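You operate a simulated robot arm through the tools that you are given. There is no shell and no other tool.

Carry out the task below with a simulated robot arm. There is one attempt and no reset: what you move stays moved.

TASK
Clamp the work lamp in the green bracket and light it from the blue socket.
Fine: close the bracket's lever on the lamp; plug in before you switch the socket on.

The check looks at the end state, three seconds after you hand in, the way a careful person would. Anything else that was tipped, shoved, dropped, spilled or broken makes it a failure.

THE ROBOT
A 7-joint arm with a two-finger parallel gripper, fixed in place. Base frame: the origin is at the foot of the arm, x ahead of it, y to its left, z up. Readings come in mm, rad, newtons and seconds.
With the tool pointing down near the work surface it reaches from about 380 to 800 mm from the base axis. Its first joint turns from -2.496 to 2.496 rad. Payload 3 kg.
Tool frame: the origin (TCP) lies between the finger pads and is the grasp point; the fingertips stand 30 mm ahead of it; z points along the fingers, y is the line along which they close. Largest opening 110 mm; finger width 20, thickness 10; the body of the gripper, 48 by 112 mm, starts 55 mm behind the TCP.
Orientation is that of the tool frame in the base frame, as [roll, pitch, yaw] about the fixed x, y, z axes, in that order (R = Rz(yaw) Ry(pitch) Rx(roll)). With the fingers straight down and closing along the base's y, the tool's x points along the base's -x, its y along +y and its z along -z.

THE INTERFACE
- The arm moves only by the tool apply_moves. Its argument "targets" is a list of rows, each a list of 6 numbers: the shift along the tool's x, y, z in units of 25 mm (1.0 is 25 mm), then the turn, a rotation vector about the tool's x, y, z in units of 5 degrees (1.0 is 5 degrees). In form: [[dx, dy, dz, rx, ry, rz], ...]. A call has 1 to 20 rows; each row shifts and turns the commanded pose from where the row before left it, along the tool's axes as they then stand. "grip" is the finger opening in mm, from 0 to 110, set as the call begins (left out, the last holds). A call with a number of a shift or a turn outside -1 to 1 is refused whole. Each row takes 0.2 s and may step no farther than 50 mm and 0.15 rad from the row before; otherwise, or with a gripper value out of range, the whole call is refused. A pose out of reach is approached as far as the arm can. The call stops where the force on the tool passes 60 N (or 10 N more than at its start, if that is more) or the arm is blocked; 0.2 s more then pass. Each finger travels about 153 mm/s and halts on what it meets, pressing with about 28 N; the grip force reading is that of the motor and also rises with nothing between the fingers. The clock runs only during rows and for 0.2 s after the last one: add rows that do not move to give the fingers time. It gives the time, the measured TCP pose, the force on the tool (base axes), the opening and the grip force at its end, in the units of the frame above (readings bear some noise), with the torque about the TCP (base axes, N m) and any sound that the robot's microphone picked up.
- Cameras (640 x 400 px; columns grow to the right, rows downward): "scene" is fixed at [220.5, 499.5, 1601.3]; the picture's right is [-0.61, -0.79, 0.00], its down [-0.43, 0.33, -0.84] and it looks along [0.67, -0.51, -0.54] (base axes); focal length 310 px, centre (320, 200). "wrist" rides on the gripper at [72, 17, -103] in the tool frame; the picture's right is [-0.23, 0.97, 0.00], its down [-0.76, -0.18, -0.62] and it looks along [-0.61, -0.14, 0.78] (tool axes); focal length 222 px, centre (320, 200). There is no depth. A picture from a camera that has moved, and an enlarged one, comes with that camera's place and axes in the base frame and with its lens.
- snapshot(camera): a new picture of that camera. The clock stands still meanwhile.
- move_column(by): slides the trunk up (or, below 0, down) by that many mm; the arm rides with it, the base frame stays. It gives what a move gives, with no picture.
- zoom(camera, box): a new picture of the part [left, top, right, bottom] of that camera's present view, enlarged. The clock stands still meanwhile.
- close_job(): hands the job in; it is judged then, once.

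Nothing tells you positions but the pictures and the camera data. Unless the task says otherwise, let go and move clear before handing in.

The tools are called after "Request:" as name(argument=value, ...) on one line, values as JSON. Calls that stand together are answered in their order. apply_moves: Moves the arm, as the interface text tells. Its arguments: {"type":"object","properties":{"targets":{"type":"array"},"grip":{"type":"number"}},"required":["targets"]} The other tools are called the same way: move_column (by) slides the trunk up or down; snapshot (camera) takes a picture; zoom (camera, box) takes an enlarged picture of a part of a camera's view; close_job () hands the job in.

At the start:

```text
time_s: 0.0
eef_pos: [469.4, 55.6, 1422.1]
tcp_rot: [-3.14, -0.002, 3.141]
ft_force: [0.5, -0.2, 0.0]
wrist_torque: [-0.02, -0.03, 0.02]
finger_gap: 110.1
gripper_force: 0.1
trunk travel left (down, up): [-400.0, 90.0]
```

scene: 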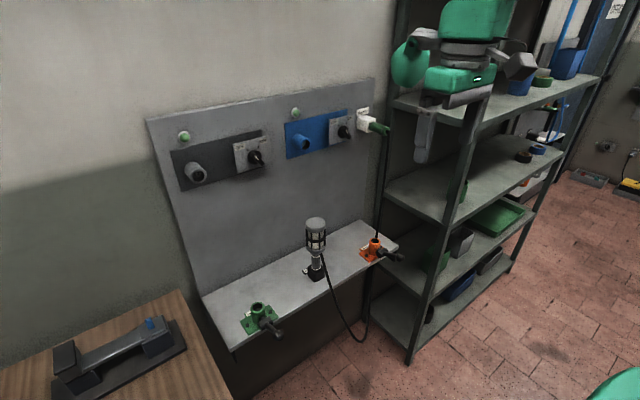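
wrist: 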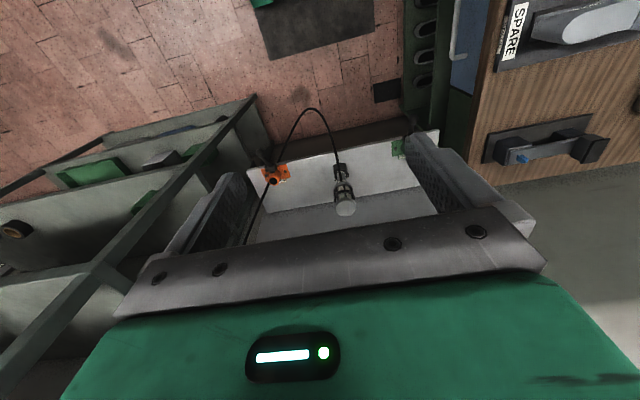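

I see a wall panel with a grey socket and switch, a blue socket and switch, a white outlet holding a plug with a green handle, and a shelf below carrying a green bracket, the work lamp and an orange bracket. I'll enlarge these areas before moving anything.

Request:
zoom(camera="scene", box=[150, 80, 410, 220])

Request:
zoom(camera="scene", box=[200, 200, 420, 360])

Request:
zoom(camera="wrist", box=[220, 90, 460, 240])

```text
2.46 times, centred on (280, 150) of scene
camera zoom: at [220.5, 499.5, 1601.3], right [-0.61, -0.79, 0.0], down [-0.43, 0.33, -0.84], along [0.67, -0.51, -0.54], focal length 762 px, centre (418, 323)
```

zoom: 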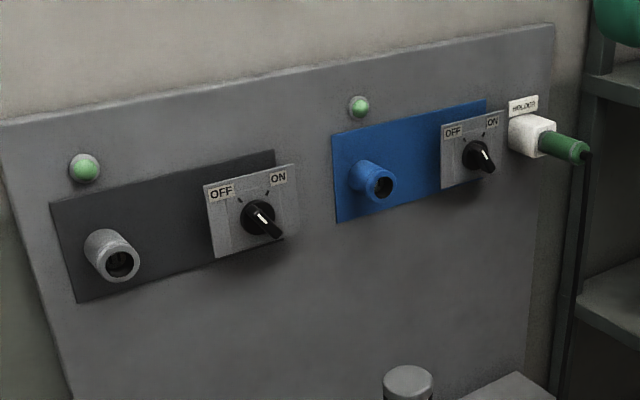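

```text
2.50 times, centred on (310, 280) of scene
camera zoom: at [220.5, 499.5, 1601.3], right [-0.61, -0.79, 0.0], down [-0.43, 0.33, -0.84], along [0.67, -0.51, -0.54], focal length 774 px, centre (345, 0)
```

zoom: 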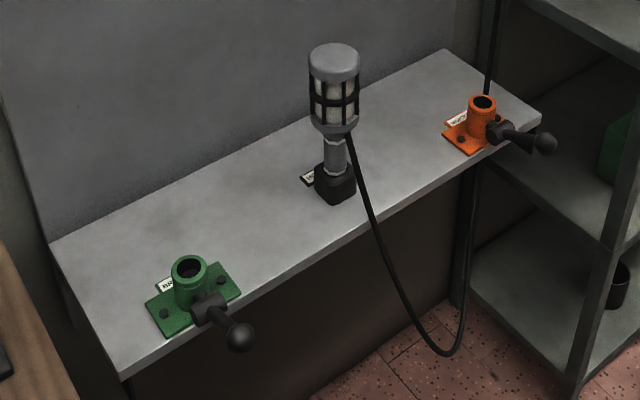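

```text
2.67 times, centred on (340, 165) of wrist
camera zoom: at [396.3, 73.4, 1525.7], right [0.23, 0.97, 0.0], down [0.76, -0.18, 0.62], along [0.61, -0.14, -0.78], focal length 592 px, centre (267, 293)
```

zoom: 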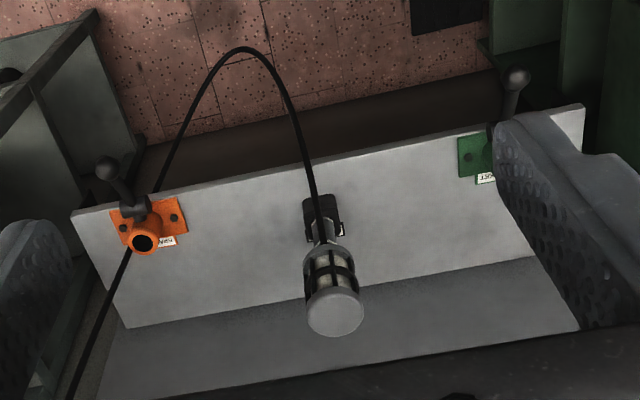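

The wall panel faces the robot: panel plane at x≈988, shelf top at z≈791, green bracket near (800, 287), lamp near (835, 49), and blue socket near (940, 8, 1242). I'll lower the trunk and tilt the tool to look at the panel with the wrist camera.

Request:
move_column(by=-150)

Request:
apply_moves(targets=[[0, 0, 0, 0, -1, 0], [0, 0, 0, 0, -1, 0], [0, 0, 0, 0, -1, 0], [0, 0, 0, 0, -1, 0], [0, 0, 0, 0, -1, 0], [0, 0, 0, 0, -1, 0], [0, 0, 0, 0, -1, 0], [0, 0, 0, 0, -1, 0]])

Request:
snapshot(camera="wrist")

Request:
snapshot(camera="scene")

```text
time_s: 1.8
eef_pos: [469.3, 56.2, 1272.4]
tcp_rot: [-3.14, 0.0, 3.141]
ft_force: [-1.1, 0.1, -0.1]
wrist_torque: [0.02, -0.01, 0.01]
finger_gap: 110.1
gripper_force: 0.0
trunk travel left (down, up): [-250.0, 240.0]
```

```text
time_s: 3.5
eef_pos: [468.3, 56.4, 1271.7]
tcp_rot: [3.14, 0.7, 3.141]
ft_force: [0.8, -0.3, 0.9]
wrist_torque: [0.02, 0.0, 0.0]
finger_gap: 110.0
gripper_force: 0.0
trunk travel left (down, up): [-250.0, 240.0]
```

```text
taken
camera wrist: at [346.4, 73.2, 1305.7], right [0.17, 0.97, 0.15], down [0.18, -0.18, 0.97], along [0.97, -0.14, -0.21], focal length 222 px, centre (320, 200)
```

wrist: 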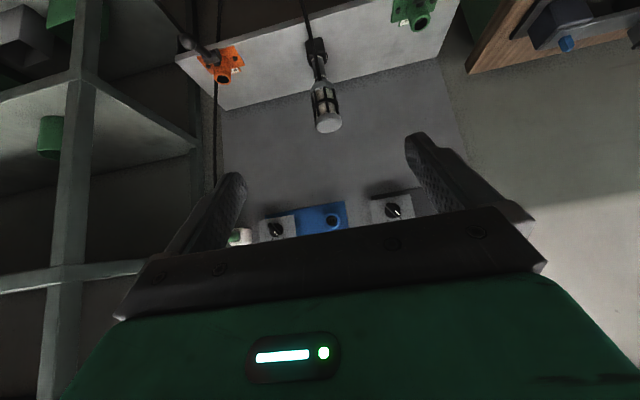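

```text
taken
```

scene: 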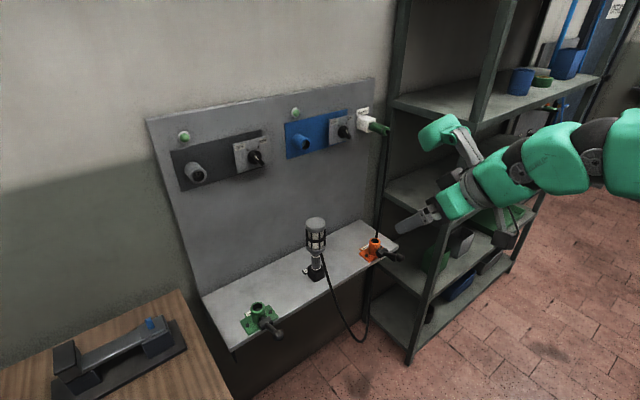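

The tilted view shows the panel upside down in the wrist camera, with the brackets, lamp, blue socket and switch all visible. I'll enlarge the socket and switch row, the lamp and the brackets.

Request:
zoom(camera="wrist", box=[220, 185, 420, 255])

Request:
zoom(camera="wrist", box=[280, 0, 460, 140])

Request:
zoom(camera="scene", box=[230, 290, 300, 345])

Request:
zoom(camera="scene", box=[290, 205, 350, 290])

Request:
zoom(camera="scene", box=[280, 90, 400, 170])

```text
3.20 times, centred on (320, 220) of wrist
camera zoom: at [346.4, 73.2, 1305.7], right [0.17, 0.97, 0.15], down [0.18, -0.18, 0.97], along [0.97, -0.14, -0.21], focal length 711 px, centre (320, 136)
```

zoom: 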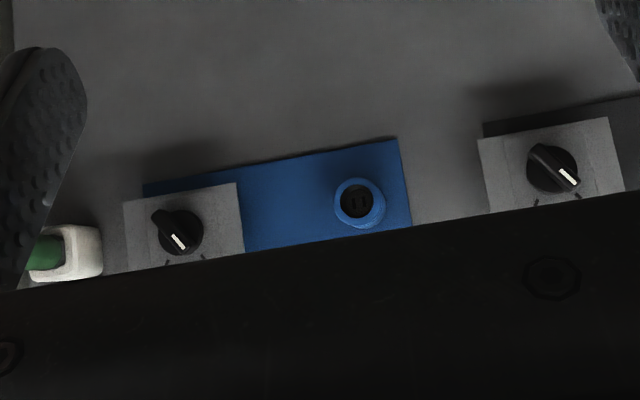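

```text
2.86 times, centred on (370, 70) of wrist
camera zoom: at [346.4, 73.2, 1305.7], right [0.17, 0.97, 0.15], down [0.18, -0.18, 0.97], along [0.97, -0.14, -0.21], focal length 635 px, centre (177, 571)
```

zoom: 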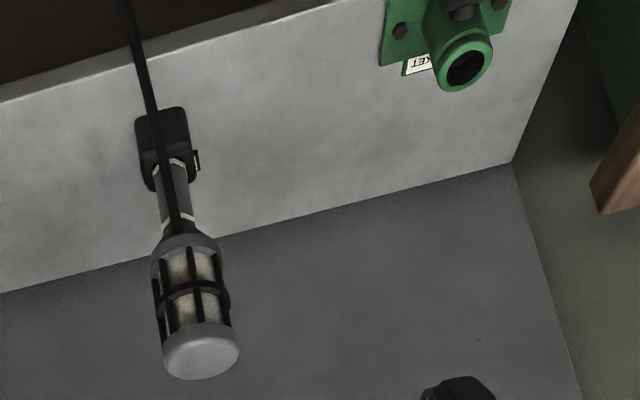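

```text
7.27 times, centred on (265, 318) of scene
camera zoom: at [220.5, 499.5, 1601.3], right [-0.61, -0.79, 0.0], down [-0.43, 0.33, -0.84], along [0.67, -0.51, -0.54], focal length 2251 px, centre (720, -654)
```

zoom: 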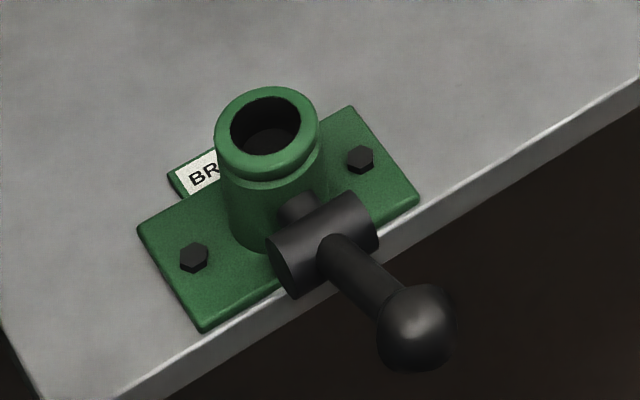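

```text
4.71 times, centred on (320, 248) of scene
camera zoom: at [220.5, 499.5, 1601.3], right [-0.61, -0.79, 0.0], down [-0.43, 0.33, -0.84], along [0.67, -0.51, -0.54], focal length 1457 px, centre (320, -24)
```

zoom: 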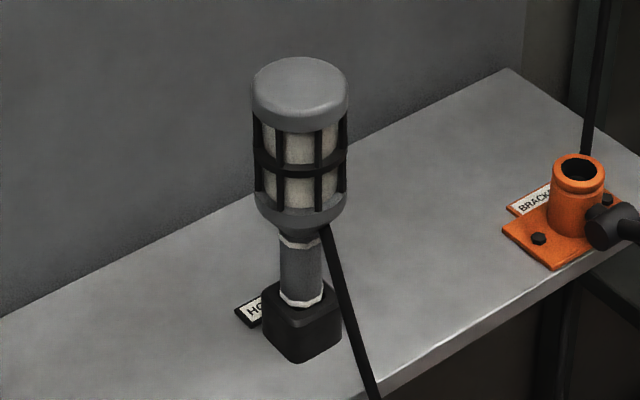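

```text
5.00 times, centred on (340, 130) of scene
camera zoom: at [220.5, 499.5, 1601.3], right [-0.61, -0.79, 0.0], down [-0.43, 0.33, -0.84], along [0.67, -0.51, -0.54], focal length 1548 px, centre (220, 550)
```

zoom: 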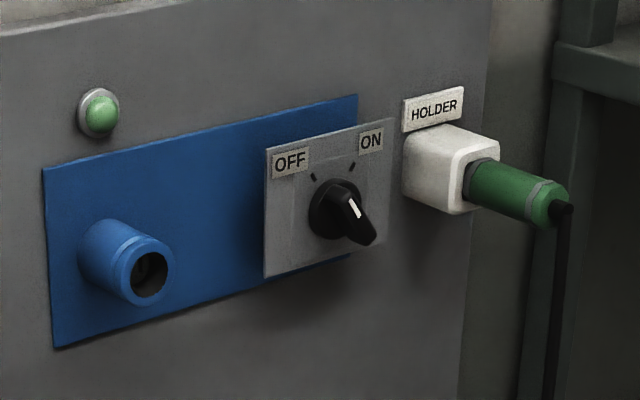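

The pictures give good detail: the lamp stands in a black holder block, the plug sits in the wall's HOLDER, and the blue switch points to OFF. Next I'll bring the wrist camera above the green bracket to measure the bore and see how the lever works.

Request:
apply_moves(targets=[[0, 0, 0, 0, 1, 0], [0, 0, 0, 0, 1, 0], [0, 0, 0, 0, 1, 0], [0, 0, 0, 0, 1, 0], [0, 0, 0, 0, 1, 0], [0, 0, 0, 0, 1, 0], [0, 0, 0, 0, 1, 0], [0, 0, 0, 0, 1, 0]])

Request:
apply_moves(targets=[[-0.737, 0.853, 0.95, 0, 0, 0], [-0.737, 0.853, 0.95, 0, 0, 0], [-0.737, 0.853, 0.95, 0, 0, 0], [-0.737, 0.853, 0.95, 0, 0, 0], [-0.737, 0.853, 0.95, 0, 0, 0], [-0.737, 0.853, 0.95, 0, 0, 0], [-0.737, 0.853, 0.95, 0, 0, 0], [-0.737, 0.853, 0.95, 0, 0, 0], [-0.737, 0.853, 0.95, 0, 0, 0], [-0.737, 0.853, 0.95, 0, 0, 0], [-0.737, 0.853, 0.95, 0, 0, 0], [-0.737, 0.853, 0.95, 0, 0, 0]])

Request:
snapshot(camera="wrist")

Request:
snapshot(camera="scene")

```text
time_s: 5.3
eef_pos: [469.1, 54.9, 1271.6]
tcp_rot: [-3.141, -0.003, -3.141]
ft_force: [0.4, -0.2, 0.5]
wrist_torque: [0.03, -0.03, 0.01]
finger_gap: 110.0
gripper_force: 0.0
trunk travel left (down, up): [-250.0, 240.0]
```

```text
time_s: 8.0
eef_pos: [689.6, 311.7, 984.0]
tcp_rot: [-3.141, 0.0, 3.139]
ft_force: [0.1, 0.0, 0.8]
wrist_torque: [0.07, -0.04, 0.02]
finger_gap: 109.8
gripper_force: 0.0
trunk travel left (down, up): [-250.0, 240.0]
```

```text
taken
camera wrist: at [618.2, 329.1, 1088.6], right [0.23, 0.97, 0.0], down [0.76, -0.18, 0.62], along [0.61, -0.14, -0.78], focal length 222 px, centre (320, 200)
```

wrist: 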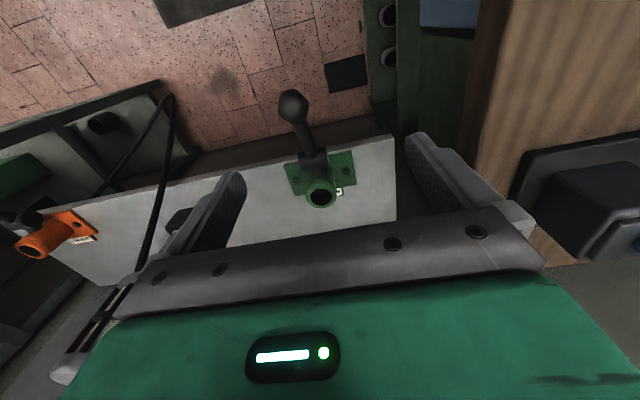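

```text
taken
```

scene: 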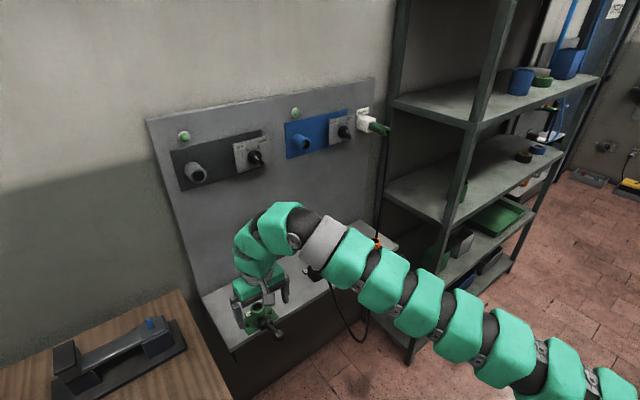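

Request:
zoom(camera="wrist", box=[260, 80, 380, 225])

Request:
zoom(camera="scene", box=[225, 255, 315, 345])

```text
2.76 times, centred on (320, 152) of wrist
camera zoom: at [618.2, 329.1, 1088.6], right [0.23, 0.97, 0.0], down [0.76, -0.18, 0.62], along [0.61, -0.14, -0.78], focal length 613 px, centre (320, 331)
```

zoom: 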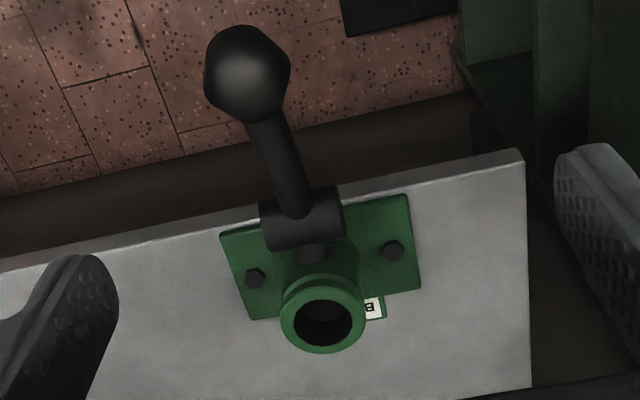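

```text
4.44 times, centred on (270, 300) of scene
camera zoom: at [220.5, 499.5, 1601.3], right [-0.61, -0.79, 0.0], down [-0.43, 0.33, -0.84], along [0.67, -0.51, -0.54], focal length 1376 px, centre (542, -244)
```

zoom: 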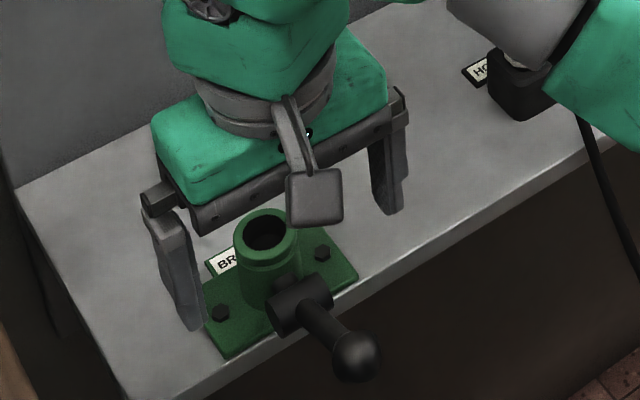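

The lever pivots about a horizontal barrel axis along y near (757, 288, 820), and its ball now sits out and up near (675, 291, 871), which is the open position. I'll pick up the lamp by its shaft first, so I'm moving back and reorienting the tool to about 20° below horizontal.

Request:
apply_moves(targets=[[0.32, -0.9, -0.12, 0, 0, 0], [0.32, -0.9, -0.12, 0, 0, 0], [0.32, -0.9, -0.12, 0, 0, 0], [0.32, -0.9, -0.12, 0, 0, 0], [0.32, -0.9, -0.12, 0, 0, 0], [0.32, -0.9, -0.12, 0, 0, 0], [0.32, -0.9, -0.12, 0, 0, 0], [0.32, -0.9, -0.12, 0, 0, 0], [0.32, -0.9, -0.12, 0, 0, 0], [0.32, -0.9, -0.12, 0, 0, 0]])

Request:
apply_moves(targets=[[0, 0, 0, 0, 0, 1], [0, 0, 0, 0, 0, 1], [0, 0, 0, 0, 0, 1], [0, 0, 0, 0, 0, 1], [0, 0, 0, 0, -1, 0], [0, 0, 0, 0, -1, 0], [0, 0, 0, 0, -1, 0], [0, 0, 0, 0, -1, 0], [0, 0, 0, 0, -1, 0], [0, 0, 0, 0, -1, 0], [0, 0, 0, 0, -1, 0], [0, 0, 0, 0, -1, 0], [0, 0, 0, 0, -1, 0], [0, 0, 0, 0, -1, 0], [0, 0, 0, 0, -1, 0], [0, 0, 0, 0, -1, 0], [0, 0, 0, 0, -1, 0], [0, 0, 0, 0, -1, 0]])

Request:
snapshot(camera="wrist")

Request:
snapshot(camera="scene")

```text
time_s: 10.2
eef_pos: [611.7, 87.2, 1018.4]
tcp_rot: [-3.141, 0.003, -3.141]
ft_force: [0.3, -0.8, 0.7]
wrist_torque: [-0.03, -0.02, -0.01]
finger_gap: 109.9
gripper_force: 0.1
trunk travel left (down, up): [-250.0, 240.0]
```

```text
time_s: 13.9
eef_pos: [609.3, 86.1, 1016.7]
tcp_rot: [-3.139, 1.222, 2.793]
ft_force: [-0.3, -0.1, 0.9]
wrist_torque: [-0.04, 0.0, -0.03]
finger_gap: 110.0
gripper_force: 0.0
trunk travel left (down, up): [-250.0, 240.0]
```

```text
taken
camera wrist: at [500.7, 144.4, 984.7], right [0.41, 0.89, 0.21], down [-0.37, -0.05, 0.93], along [0.84, -0.46, 0.3], focal length 222 px, centre (320, 200)
```

wrist: 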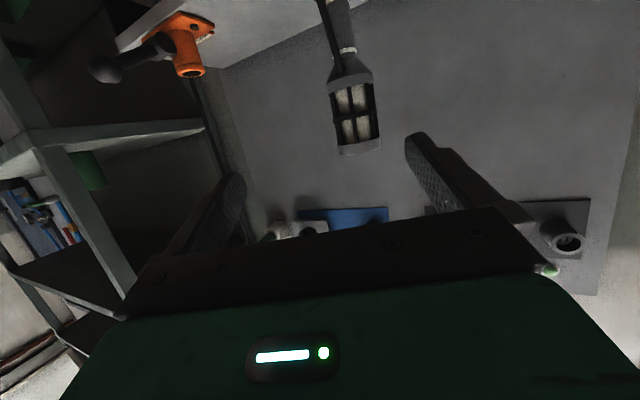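

```text
taken
```

scene: 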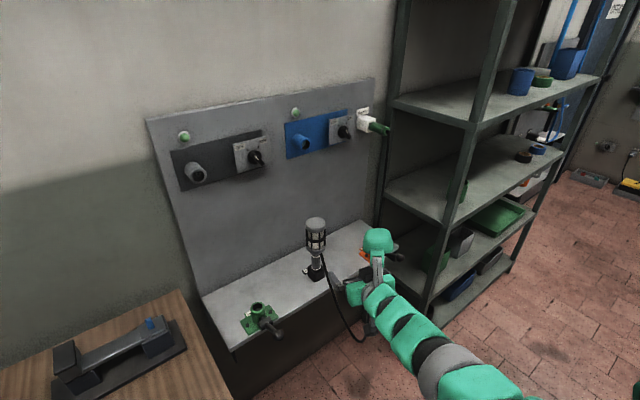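

The tool is now pitched 20° down with yaw −20° and the lamp is straight ahead. I'll move to a pre-grasp point about 120 mm short of the lamp shaft.

Request:
apply_moves(targets=[[0.363, 0.282, 0.927, 0, 0, 0], [0.363, 0.282, 0.927, 0, 0, 0], [0.363, 0.282, 0.927, 0, 0, 0], [0.363, 0.282, 0.927, 0, 0, 0], [0.363, 0.282, 0.927, 0, 0, 0], [0.363, 0.282, 0.927, 0, 0, 0]])

Request:
snapshot(camera="wrist")

Request:
zoom(camera="scene", box=[270, 200, 370, 300])

```text
time_s: 15.3
eef_pos: [729.4, 89.9, 917.3]
tcp_rot: [-3.139, 1.22, 2.793]
ft_force: [-1.6, 0.3, 0.3]
wrist_torque: [0.02, 0.06, 0.02]
finger_gap: 109.8
gripper_force: 0.1
trunk travel left (down, up): [-250.0, 240.0]
```

```text
taken
camera wrist: at [620.4, 146.4, 885.6], right [0.41, 0.89, 0.21], down [-0.36, -0.06, 0.93], along [0.84, -0.46, 0.3], focal length 222 px, centre (320, 200)
```

wrist: 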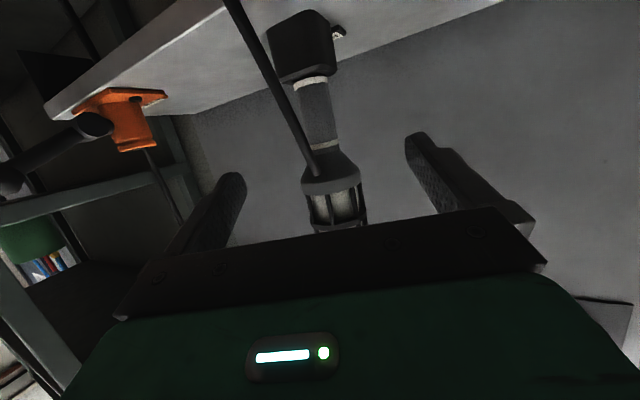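

```text
4.00 times, centred on (320, 250) of scene
camera zoom: at [220.5, 499.5, 1601.3], right [-0.61, -0.79, 0.0], down [-0.43, 0.33, -0.84], along [0.67, -0.51, -0.54], focal length 1238 px, centre (320, 0)
```

zoom: 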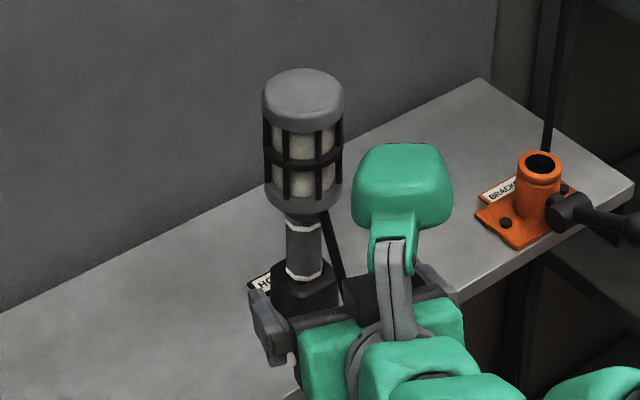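

The lamp shaft lies almost straight ahead, about 3 mm off to one side, with its mid-grip at z≈873. I'll advance in two stages and watch the cord.

Request:
apply_moves(targets=[[0, -0.066, 0.8, 0, 0, 0], [0, -0.066, 0.8, 0, 0, 0], [0, 0, 0.8, 0, 0, 0], [0, 0, 0.8, 0, 0, 0]])

Request:
snapshot(camera="wrist")

Request:
zoom(camera="scene", box=[270, 200, 370, 300])

```text
time_s: 16.4
eef_pos: [798.2, 59.5, 888.8]
tcp_rot: [3.14, 1.219, 2.791]
ft_force: [-7.3, -0.5, 0.7]
wrist_torque: [-0.07, -1.11, -0.09]
finger_gap: 109.9
gripper_force: 0.1
trunk travel left (down, up): [-250.0, 240.0]
```

```text
taken
camera wrist: at [689.7, 116.6, 857.3], right [0.41, 0.89, 0.21], down [-0.37, -0.06, 0.93], along [0.84, -0.46, 0.3], focal length 222 px, centre (320, 200)
```

wrist: 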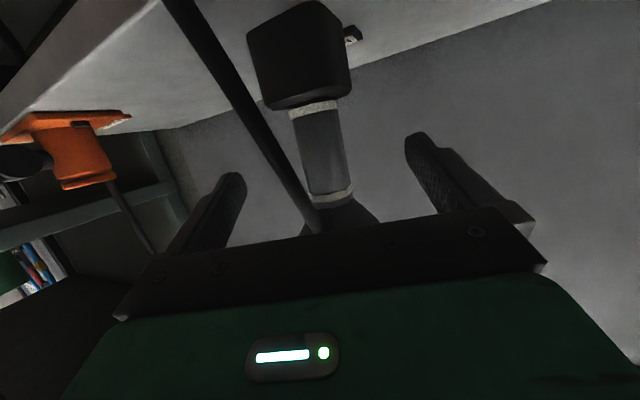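

```text
4.00 times, centred on (320, 250) of scene
camera zoom: at [220.5, 499.5, 1601.3], right [-0.61, -0.79, 0.0], down [-0.43, 0.33, -0.84], along [0.67, -0.51, -0.54], focal length 1238 px, centre (320, 0)
```

zoom: 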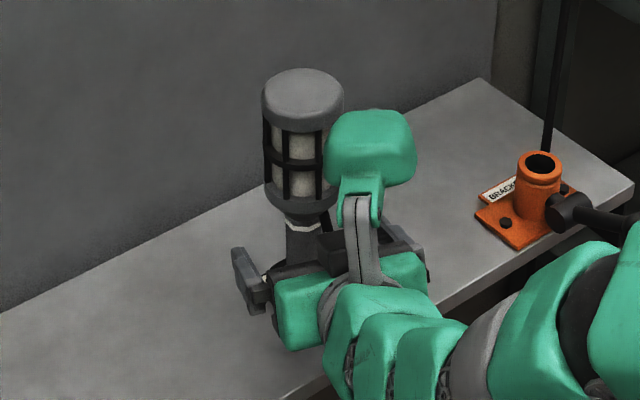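

The force of −7 N in x, with a moment arm about 150 mm above the tool, shows that a block on the hand is touching the lamp head. I'm backing off now. Next I'll grip the head from a level tool instead, with that block above the lamp.

Request:
apply_moves(targets=[[0, 0, -0.8, 0, 0, 0], [0, 0, -1, 0, 0, 0], [0, 0, -1, 0, 0, 0], [0, 0, -1, 0, 0, 0], [0, 0, -1, 0, 0, 0]])

Request:
snapshot(camera="wrist")

Request:
zoom(camera="scene", box=[270, 200, 370, 300])

```text
time_s: 17.6
eef_pos: [692.3, 98.9, 930.8]
tcp_rot: [-3.14, 1.219, 2.792]
ft_force: [0.7, -0.3, -0.3]
wrist_torque: [0.0, -0.02, -0.03]
finger_gap: 109.9
gripper_force: 0.1
trunk travel left (down, up): [-250.0, 240.0]
```

```text
taken
camera wrist: at [583.7, 155.3, 899.0], right [0.41, 0.89, 0.21], down [-0.37, -0.06, 0.93], along [0.84, -0.46, 0.3], focal length 222 px, centre (320, 200)
```

wrist: 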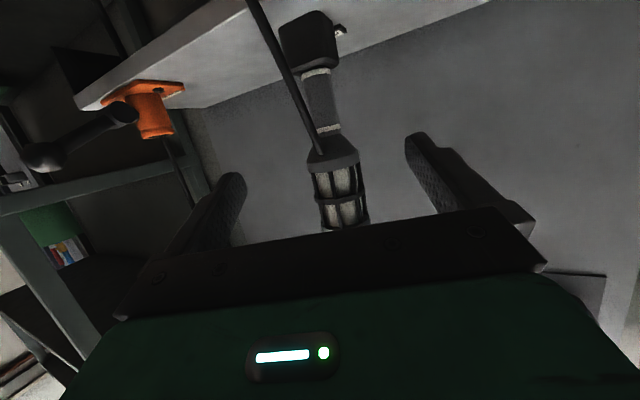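

```text
4.00 times, centred on (320, 250) of scene
camera zoom: at [220.5, 499.5, 1601.3], right [-0.61, -0.79, 0.0], down [-0.43, 0.33, -0.84], along [0.67, -0.51, -0.54], focal length 1238 px, centre (320, 0)
```

zoom: 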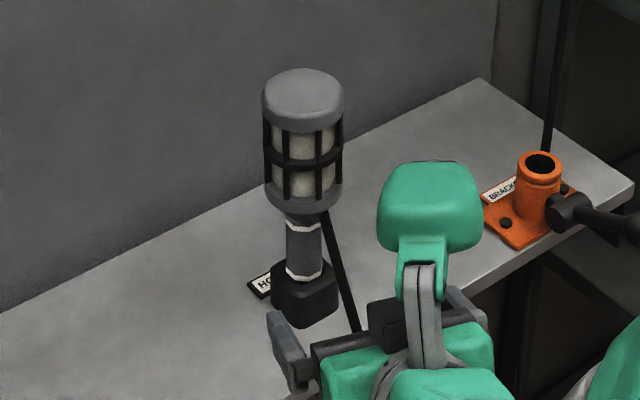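

The lamp wasn't disturbed. I'll level the tool, raise it to z≈955 so it grips the lower part of the lamp head, and advance part of the way.

Request:
apply_moves(targets=[[0, 0, 0, 0, -1, 0], [0, 0, 0, 0, -1, 0], [0, 0, 0, 0, -1, 0], [0, 0, 0, 0, -1, 0], [-0.97, 0, 0, 0, 0, 0], [0, 0, 0.9, 0, 0, 0], [0, 0, 0.9, 0, 0, 0], [0, 0, 0.9, 0, 0, 0], [0, 0, 0.9, 0, 0, 0]])

Request:
snapshot(camera="wrist")

Request:
zoom(camera="scene", box=[270, 180, 370, 280])

```text
time_s: 19.6
eef_pos: [777.9, 67.2, 954.7]
tcp_rot: [-2.438, 1.57, -2.789]
ft_force: [-0.8, -0.3, 0.2]
wrist_torque: [0.02, -0.02, 0.02]
finger_gap: 109.9
gripper_force: 0.0
trunk travel left (down, up): [-250.0, 240.0]
```

```text
taken
camera wrist: at [686.6, 118.4, 882.4], right [0.33, 0.92, 0.23], down [-0.65, 0.05, 0.76], along [0.69, -0.4, 0.61], focal length 222 px, centre (320, 200)
```

wrist: 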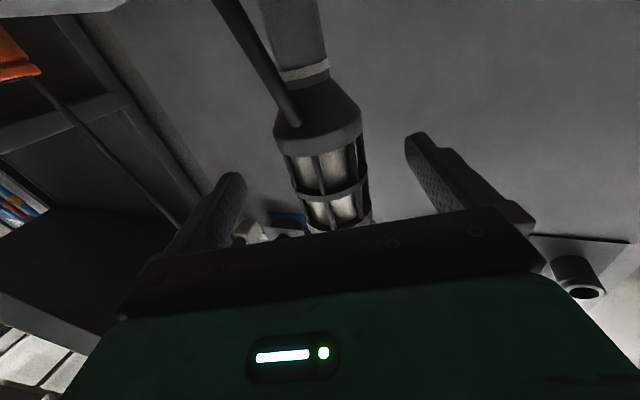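

```text
4.00 times, centred on (320, 230) of scene
camera zoom: at [220.5, 499.5, 1601.3], right [-0.61, -0.79, 0.0], down [-0.43, 0.33, -0.84], along [0.67, -0.51, -0.54], focal length 1238 px, centre (320, 80)
```

zoom: 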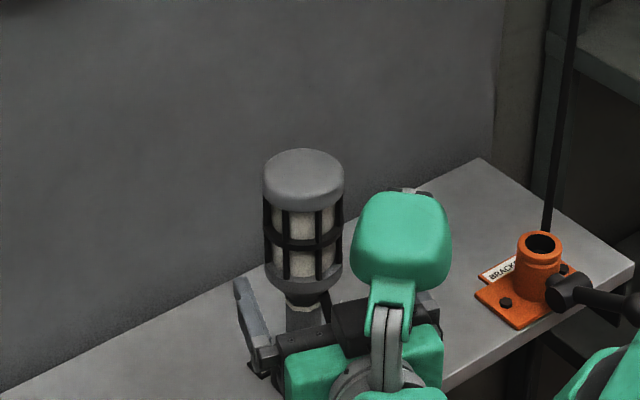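

The head is centred between the fingers at the collar height. I'll advance the remaining 56 mm or so.

Request:
apply_moves(targets=[[0, 0, 0.6, 0, 0, 0], [0, 0, 0.6, 0, 0, 0], [0, 0, 0.6, 0, 0, 0], [0, 0, 0.44, 0, 0, 0]])

Request:
snapshot(camera="wrist")

Request:
zoom(camera="scene", box=[270, 180, 370, 280])

```text
time_s: 20.6
eef_pos: [830.2, 48.0, 954.9]
tcp_rot: [-0.905, 1.57, -1.256]
ft_force: [-0.1, -0.3, 0.6]
wrist_torque: [0.01, 0.01, -0.03]
finger_gap: 109.8
gripper_force: 0.0
trunk travel left (down, up): [-250.0, 240.0]
```

```text
taken
camera wrist: at [739.3, 99.3, 882.8], right [0.33, 0.92, 0.23], down [-0.65, 0.05, 0.76], along [0.69, -0.4, 0.61], focal length 222 px, centre (320, 200)
```

wrist: 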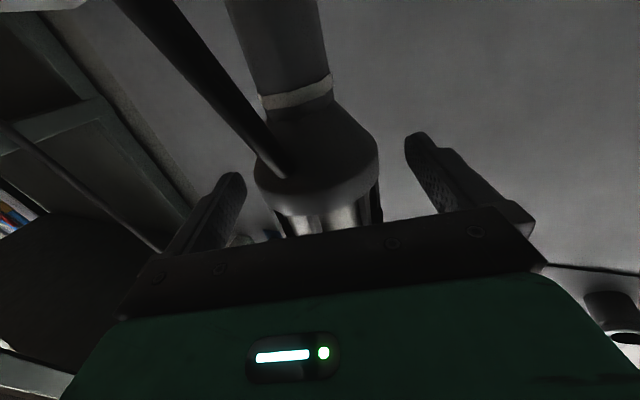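

```text
4.00 times, centred on (320, 230) of scene
camera zoom: at [220.5, 499.5, 1601.3], right [-0.61, -0.79, 0.0], down [-0.43, 0.33, -0.84], along [0.67, -0.51, -0.54], focal length 1238 px, centre (320, 80)
```

zoom: 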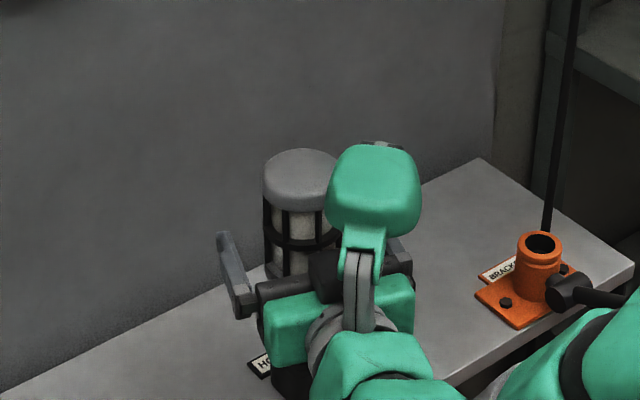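

No contact so far, and the head sits between the pads. I'm closing the gripper.

Request:
apply_moves(targets=[[0, 0, 0, 0, 0, 0], [0, 0, 0, 0, 0, 0], [0, 0, 0, 0, 0, 0]], grip=20)

Request:
snapshot(camera="wrist")

```text
time_s: 21.4
eef_pos: [830.2, 50.3, 953.9]
tcp_rot: [-1.261, 1.568, -1.607]
ft_force: [8.9, 11.5, 1.9]
wrist_torque: [0.08, -0.18, -0.5]
finger_gap: 59.6
gripper_force: 28.0
trunk travel left (down, up): [-250.0, 240.0]
```

```text
taken
camera wrist: at [739.7, 100.4, 882.7], right [0.33, 0.92, 0.23], down [-0.65, 0.05, 0.76], along [0.69, -0.4, 0.61], focal length 222 px, centre (320, 200)
```

wrist: 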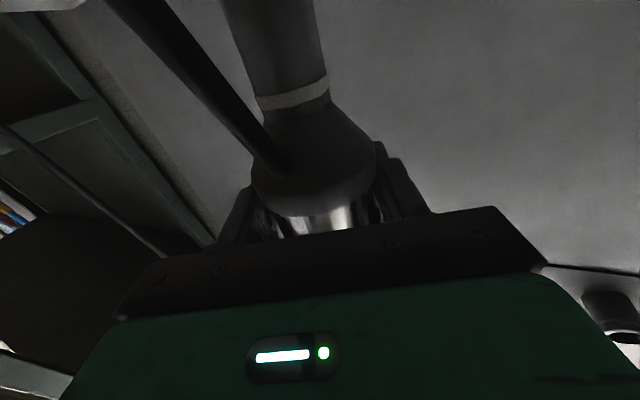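

The gripper holds the head at a 59.6 mm gap with 28 N, but there is about 14 N of side load from a small lateral offset. I'll shift the tool slightly to relieve it.

Request:
apply_moves(targets=[[0, 0.09, 0.02, 0, 0, 0], [0, 0, 0, 0, 0, 0]])

```text
time_s: 21.9
eef_pos: [830.4, 50.6, 953.9]
tcp_rot: [-2.422, 1.569, -2.771]
ft_force: [-9.8, 6.3, -0.6]
wrist_torque: [-0.43, -0.08, -0.72]
finger_gap: 59.5
gripper_force: 28.4
trunk travel left (down, up): [-250.0, 240.0]
```

The remaining load is small friction preload. I'll lift gently by 10 mm and check the forces.

Request:
apply_moves(targets=[[-0.2, 0, 0, 0, 0, 0], [-0.2, 0, 0, 0, 0, 0], [0, 0, 0, 0, 0, 0]])

Request:
zoom(camera="scene", box=[270, 180, 370, 280])

```text
time_s: 22.8
eef_pos: [831.2, 47.8, 965.3]
tcp_rot: [3.094, 1.57, 2.743]
ft_force: [0.0, -0.2, -1.6]
wrist_torque: [-0.05, 0.0, -0.03]
finger_gap: 59.1
gripper_force: 27.9
trunk travel left (down, up): [-250.0, 240.0]
```

```text
4.00 times, centred on (320, 230) of scene
camera zoom: at [220.5, 499.5, 1601.3], right [-0.61, -0.79, 0.0], down [-0.43, 0.33, -0.84], along [0.67, -0.51, -0.54], focal length 1238 px, centre (320, 80)
```

zoom: 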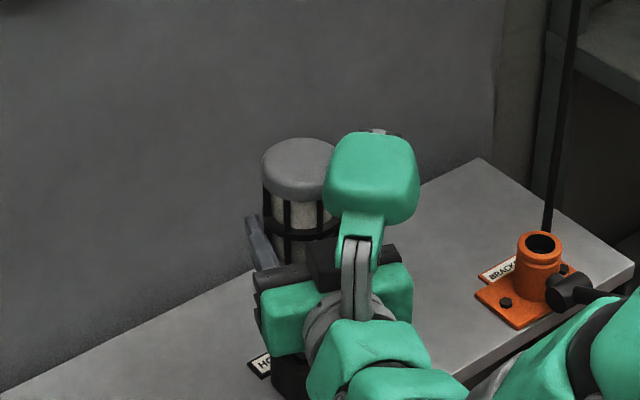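

The lamp came up cleanly with almost no load. I'll lift another 80 mm.

Request:
apply_moves(targets=[[-0.5, 0, 0, 0, 0, 0], [-0.5, 0, 0, 0, 0, 0], [-0.5, 0, 0, 0, 0, 0], [-0.5, 0, 0, 0, 0, 0], [-0.6, 0, 0, 0, 0, 0], [-0.6, 0, 0, 0, 0, 0], [0, 0, 0, 0, 0, 0]])

Request:
zoom(camera="scene", box=[250, 170, 370, 290])

Request:
snapshot(camera="wrist")

```text
time_s: 24.4
eef_pos: [831.8, 48.6, 1044.3]
tcp_rot: [-2.68, 1.569, -3.03]
ft_force: [0.0, 0.9, -3.1]
wrist_torque: [-0.03, 0.03, 0.0]
finger_gap: 58.8
gripper_force: 28.2
trunk travel left (down, up): [-250.0, 240.0]
```

```text
3.33 times, centred on (310, 230) of scene
camera zoom: at [220.5, 499.5, 1601.3], right [-0.61, -0.79, 0.0], down [-0.43, 0.33, -0.84], along [0.67, -0.51, -0.54], focal length 1032 px, centre (353, 100)
```

zoom: 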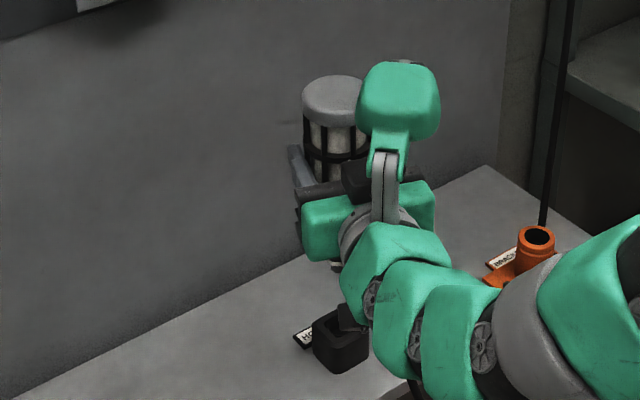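

```text
taken
camera wrist: at [740.6, 100.6, 973.2], right [0.33, 0.92, 0.23], down [-0.65, 0.05, 0.76], along [0.69, -0.4, 0.61], focal length 222 px, centre (320, 200)
```

wrist: 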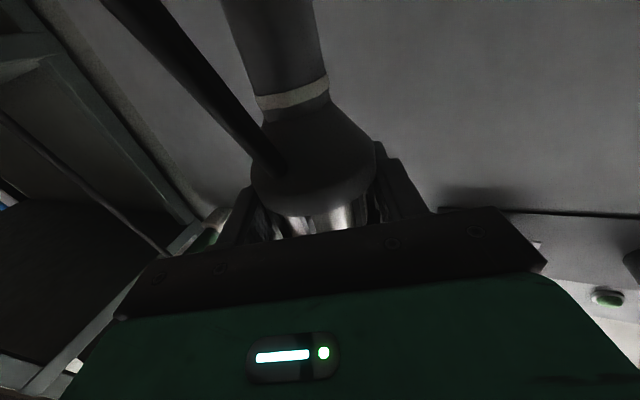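

The lamp is in hand and the holder block is empty. I'll carry the lamp over toward the green bracket, raised a little more, then rotate the yaw so the cord leaves sideways.

Request:
apply_moves(targets=[[-0.4, 0, -0.4, 0, 0, 0], [-0.4, 0, -0.4, 0, 0, 0], [0, 0.7, -0.4, 0, 0, 0], [0, 0.7, -0.4, 0, 0, 0], [0, 0.7, -0.4, 0, 0, 0], [0, 0.7, -0.4, 0, 0, 0], [0, 0.7, -0.4, 0, 0, 0], [0, 0.7, -0.4, 0, 0, 0], [0, 0.7, -0.4, 0, 0, 0], [0, 0.7, -0.4, 0, 0, 0], [0, 0.7, -0.4, 0, 0, 0], [0, 0.7, -0.4, 0, 0, 0], [0, 0.7, 0, 0, 0, 0], [0, 0.7, 0, 0, 0, 0], [0, 0, 0, 0, 0, 0]])

Request:
snapshot(camera="scene")

Request:
snapshot(camera="wrist")

```text
time_s: 27.6
eef_pos: [790.5, 288.3, 1065.2]
tcp_rot: [-2.915, 1.568, 3.02]
ft_force: [0.3, -1.2, -3.0]
wrist_torque: [0.02, 0.01, 0.02]
finger_gap: 58.9
gripper_force: 28.1
trunk travel left (down, up): [-250.0, 240.0]
```

```text
taken
```

scene: 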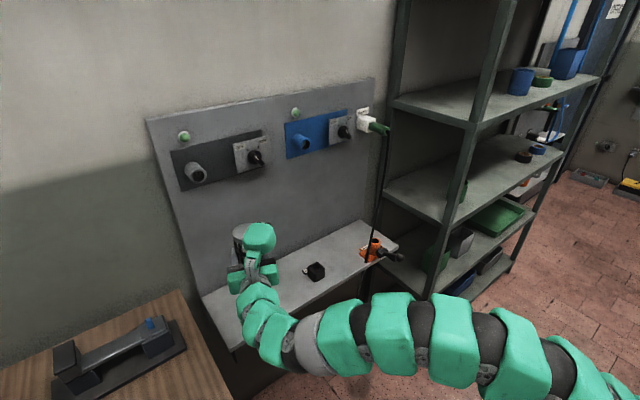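

```text
taken
camera wrist: at [699.0, 339.1, 993.4], right [0.33, 0.91, 0.23], down [-0.65, 0.05, 0.76], along [0.69, -0.4, 0.61], focal length 222 px, centre (320, 200)
```

wrist: 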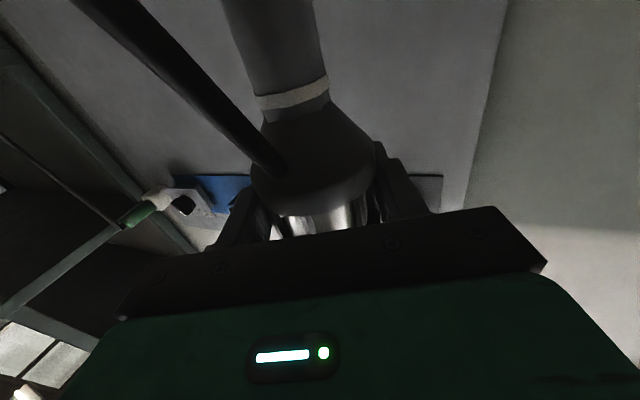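

The lamp is above the green bracket area. I'm rotating the yaw by +60° so the cord swings toward the plug side and the scene camera can see past the hand.

Request:
apply_moves(targets=[[0, 0, 0, -1, 0, 0], [0, 0, 0, -1, 0, 0], [0, 0, 0, -1, 0, 0], [0, 0, 0, -1, 0, 0], [0, 0, 0, -1, 0, 0], [0, 0, 0, -1, 0, 0], [0, 0, 0, -1, 0, 0], [0, 0, 0, -1, 0, 0], [0, 0, 0, -1, 0, 0], [0, 0, 0, -1, 0, 0], [0, 0, 0, -1, 0, 0], [0, 0, 0, -1, 0, 0], [0, 0, 0, 0, 0, 0]])

Request:
snapshot(camera="scene")

Request:
zoom(camera="scene", box=[200, 210, 330, 350])

Request:
snapshot(camera="wrist")

```text
time_s: 30.4
eef_pos: [790.4, 288.2, 1065.3]
tcp_rot: [2.592, 1.569, -2.989]
ft_force: [-1.1, 0.7, -4.3]
wrist_torque: [-0.02, -0.02, 0.0]
finger_gap: 58.8
gripper_force: 28.3
trunk travel left (down, up): [-250.0, 240.0]
```

```text
taken
```

scene: 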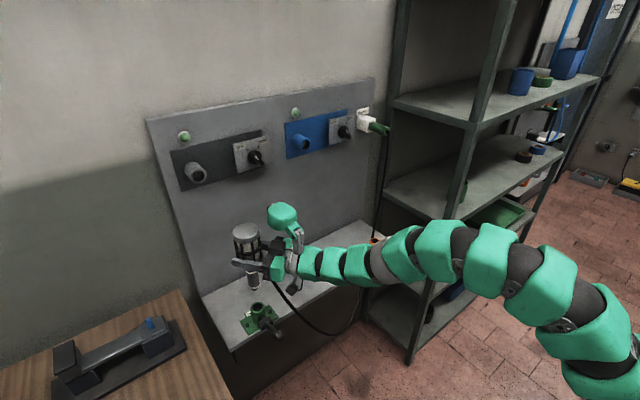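

```text
2.86 times, centred on (265, 280) of scene
camera zoom: at [220.5, 499.5, 1601.3], right [-0.61, -0.79, 0.0], down [-0.43, 0.33, -0.84], along [0.67, -0.51, -0.54], focal length 884 px, centre (477, -29)
```

zoom: 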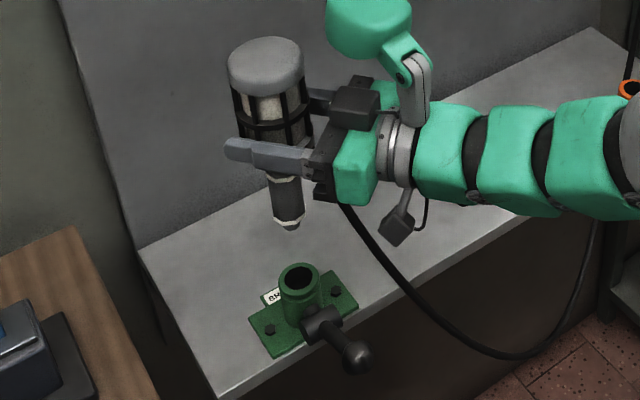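

```text
taken
camera wrist: at [700.7, 234.4, 993.2], right [-0.63, 0.75, 0.23], down [-0.36, -0.54, 0.76], along [0.69, 0.39, 0.61], focal length 222 px, centre (320, 200)
```

wrist: 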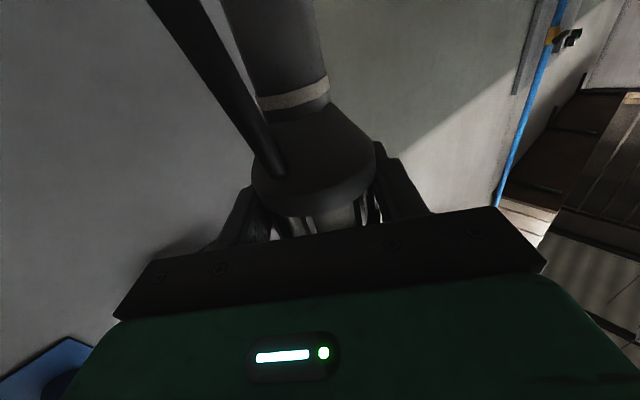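

The scene camera now sees both the lamp's lower end and the bracket. I'll enlarge the view to measure the alignment.

Request:
zoom(camera="scene", box=[230, 215, 300, 280])

Request:
zoom(camera="scene", box=[225, 255, 295, 340])

```text
6.15 times, centred on (265, 248) of scene
camera zoom: at [220.5, 499.5, 1601.3], right [-0.61, -0.79, 0.0], down [-0.43, 0.33, -0.84], along [0.67, -0.51, -0.54], focal length 1905 px, centre (658, -92)
```

zoom: 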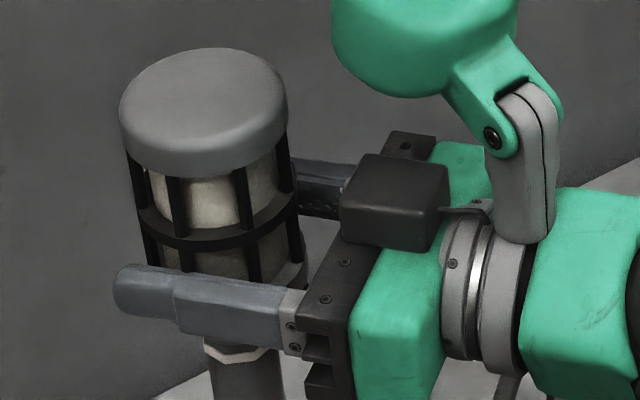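

```text
4.71 times, centred on (260, 298) of scene
camera zoom: at [220.5, 499.5, 1601.3], right [-0.61, -0.79, 0.0], down [-0.43, 0.33, -0.84], along [0.67, -0.51, -0.54], focal length 1457 px, centre (602, -259)
```

zoom: 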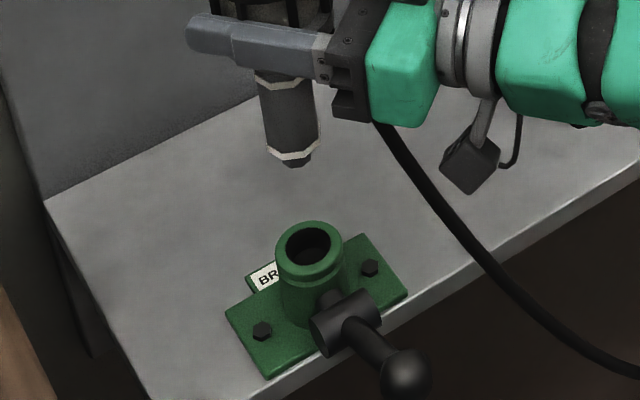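

The lamp hangs vertical and its lower tip is about 70 mm above the bore. I'll lower it 50 mm and compare again.

Request:
apply_moves(targets=[[0.4, 0, 0, 0, 0, 0], [0.4, 0, 0, 0, 0, 0], [0.4, 0, 0, 0, 0, 0], [0.4, 0, 0, 0, 0, 0], [0.4, 0, 0, 0, 0, 0], [0, 0, 0, 0, 0, 0]])

Request:
zoom(camera="scene", box=[235, 265, 285, 330])

Request:
snapshot(camera="wrist")

```text
time_s: 31.8
eef_pos: [791.4, 287.5, 1013.6]
tcp_rot: [1.596, 1.571, 2.293]
ft_force: [0.5, 0.0, -3.7]
wrist_torque: [0.02, -0.01, 0.0]
finger_gap: 58.6
gripper_force: 27.8
trunk travel left (down, up): [-250.0, 240.0]
```

```text
6.15 times, centred on (260, 298) of scene
camera zoom: at [220.5, 499.5, 1601.3], right [-0.61, -0.79, 0.0], down [-0.43, 0.33, -0.84], along [0.67, -0.51, -0.54], focal length 1905 px, centre (689, -400)
```

zoom: 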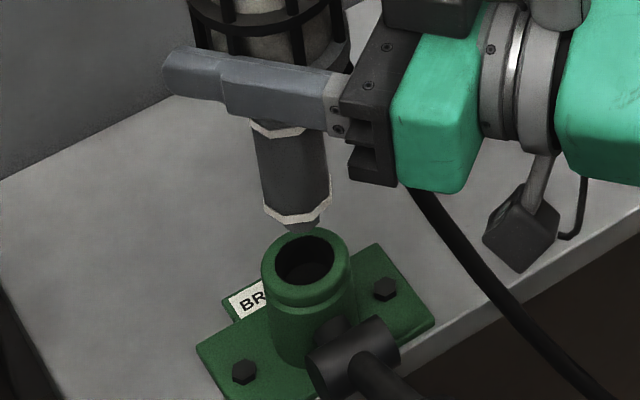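

```text
taken
camera wrist: at [700.9, 234.4, 942.8], right [-0.63, 0.75, 0.23], down [-0.36, -0.54, 0.76], along [0.69, 0.39, 0.61], focal length 222 px, centre (320, 200)
```

wrist: 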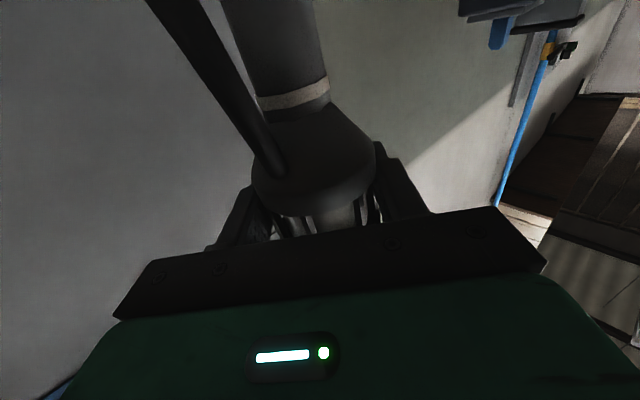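

Request:
zoom(camera="scene", box=[248, 282, 272, 312])

```text
13.33 times, centred on (260, 297) of scene
camera zoom: at [220.5, 499.5, 1601.3], right [-0.61, -0.79, 0.0], down [-0.43, 0.33, -0.84], along [0.67, -0.51, -0.54], focal length 4128 px, centre (1120, -1093)
```

zoom: 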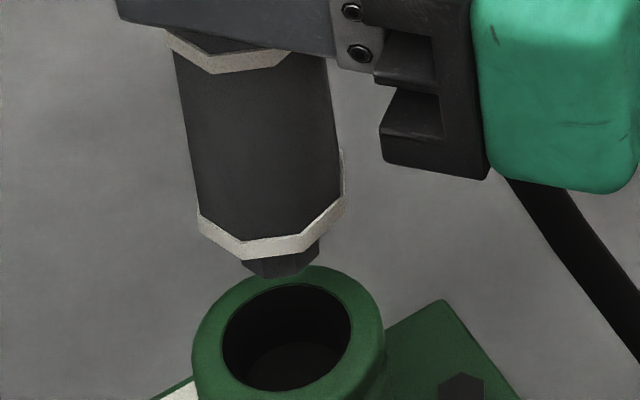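

Request:
zoom(camera="scene", box=[296, 255, 332, 285])

Request:
zoom(camera="scene", box=[250, 286, 270, 302])

```text
13.33 times, centred on (314, 270) of scene
camera zoom: at [220.5, 499.5, 1601.3], right [-0.61, -0.79, 0.0], down [-0.43, 0.33, -0.84], along [0.67, -0.51, -0.54], focal length 4128 px, centre (400, -733)
```

zoom: 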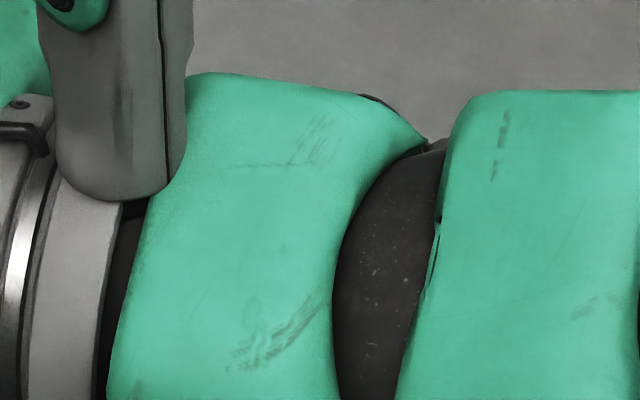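

```text
16.00 times, centred on (260, 294) of scene
camera zoom: at [220.5, 499.5, 1601.3], right [-0.61, -0.79, 0.0], down [-0.43, 0.33, -0.84], along [0.67, -0.51, -0.54], focal length 4953 px, centre (1280, -1304)
```

zoom: 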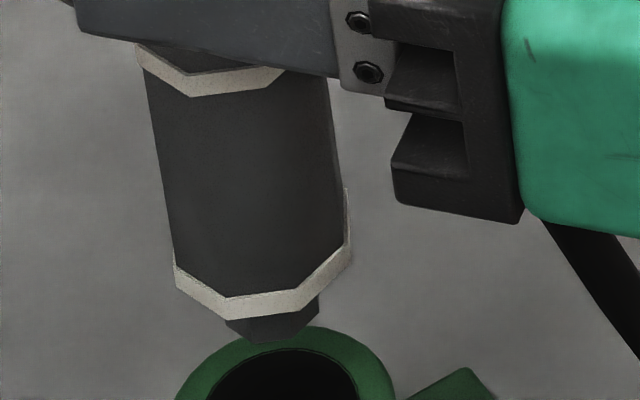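

The lamp's lower end has a shoulder at the white band and a narrower spigot about 16 mm across, while the bore is about 28 mm. I'll lower it in small steps and watch the forces and pictures.

Request:
apply_moves(targets=[[0.2, 0, 0, 0, 0, 0], [0.2, 0, 0, 0, 0, 0], [0.2, 0, 0, 0, 0, 0], [0, 0, 0, 0, 0, 0]])

Request:
zoom(camera="scene", box=[246, 288, 274, 313])

```text
time_s: 32.8
eef_pos: [790.1, 289.1, 998.4]
tcp_rot: [2.729, 1.569, -2.857]
ft_force: [-0.1, -1.2, -3.4]
wrist_torque: [0.04, -0.05, 0.02]
finger_gap: 59.0
gripper_force: 27.5
trunk travel left (down, up): [-250.0, 240.0]
```

```text
16.00 times, centred on (260, 300) of scene
camera zoom: at [220.5, 499.5, 1601.3], right [-0.61, -0.79, 0.0], down [-0.43, 0.33, -0.84], along [0.67, -0.51, -0.54], focal length 4953 px, centre (1280, -1408)
```

zoom: 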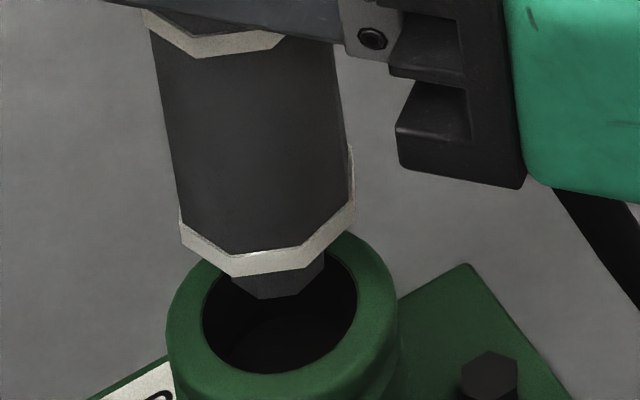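

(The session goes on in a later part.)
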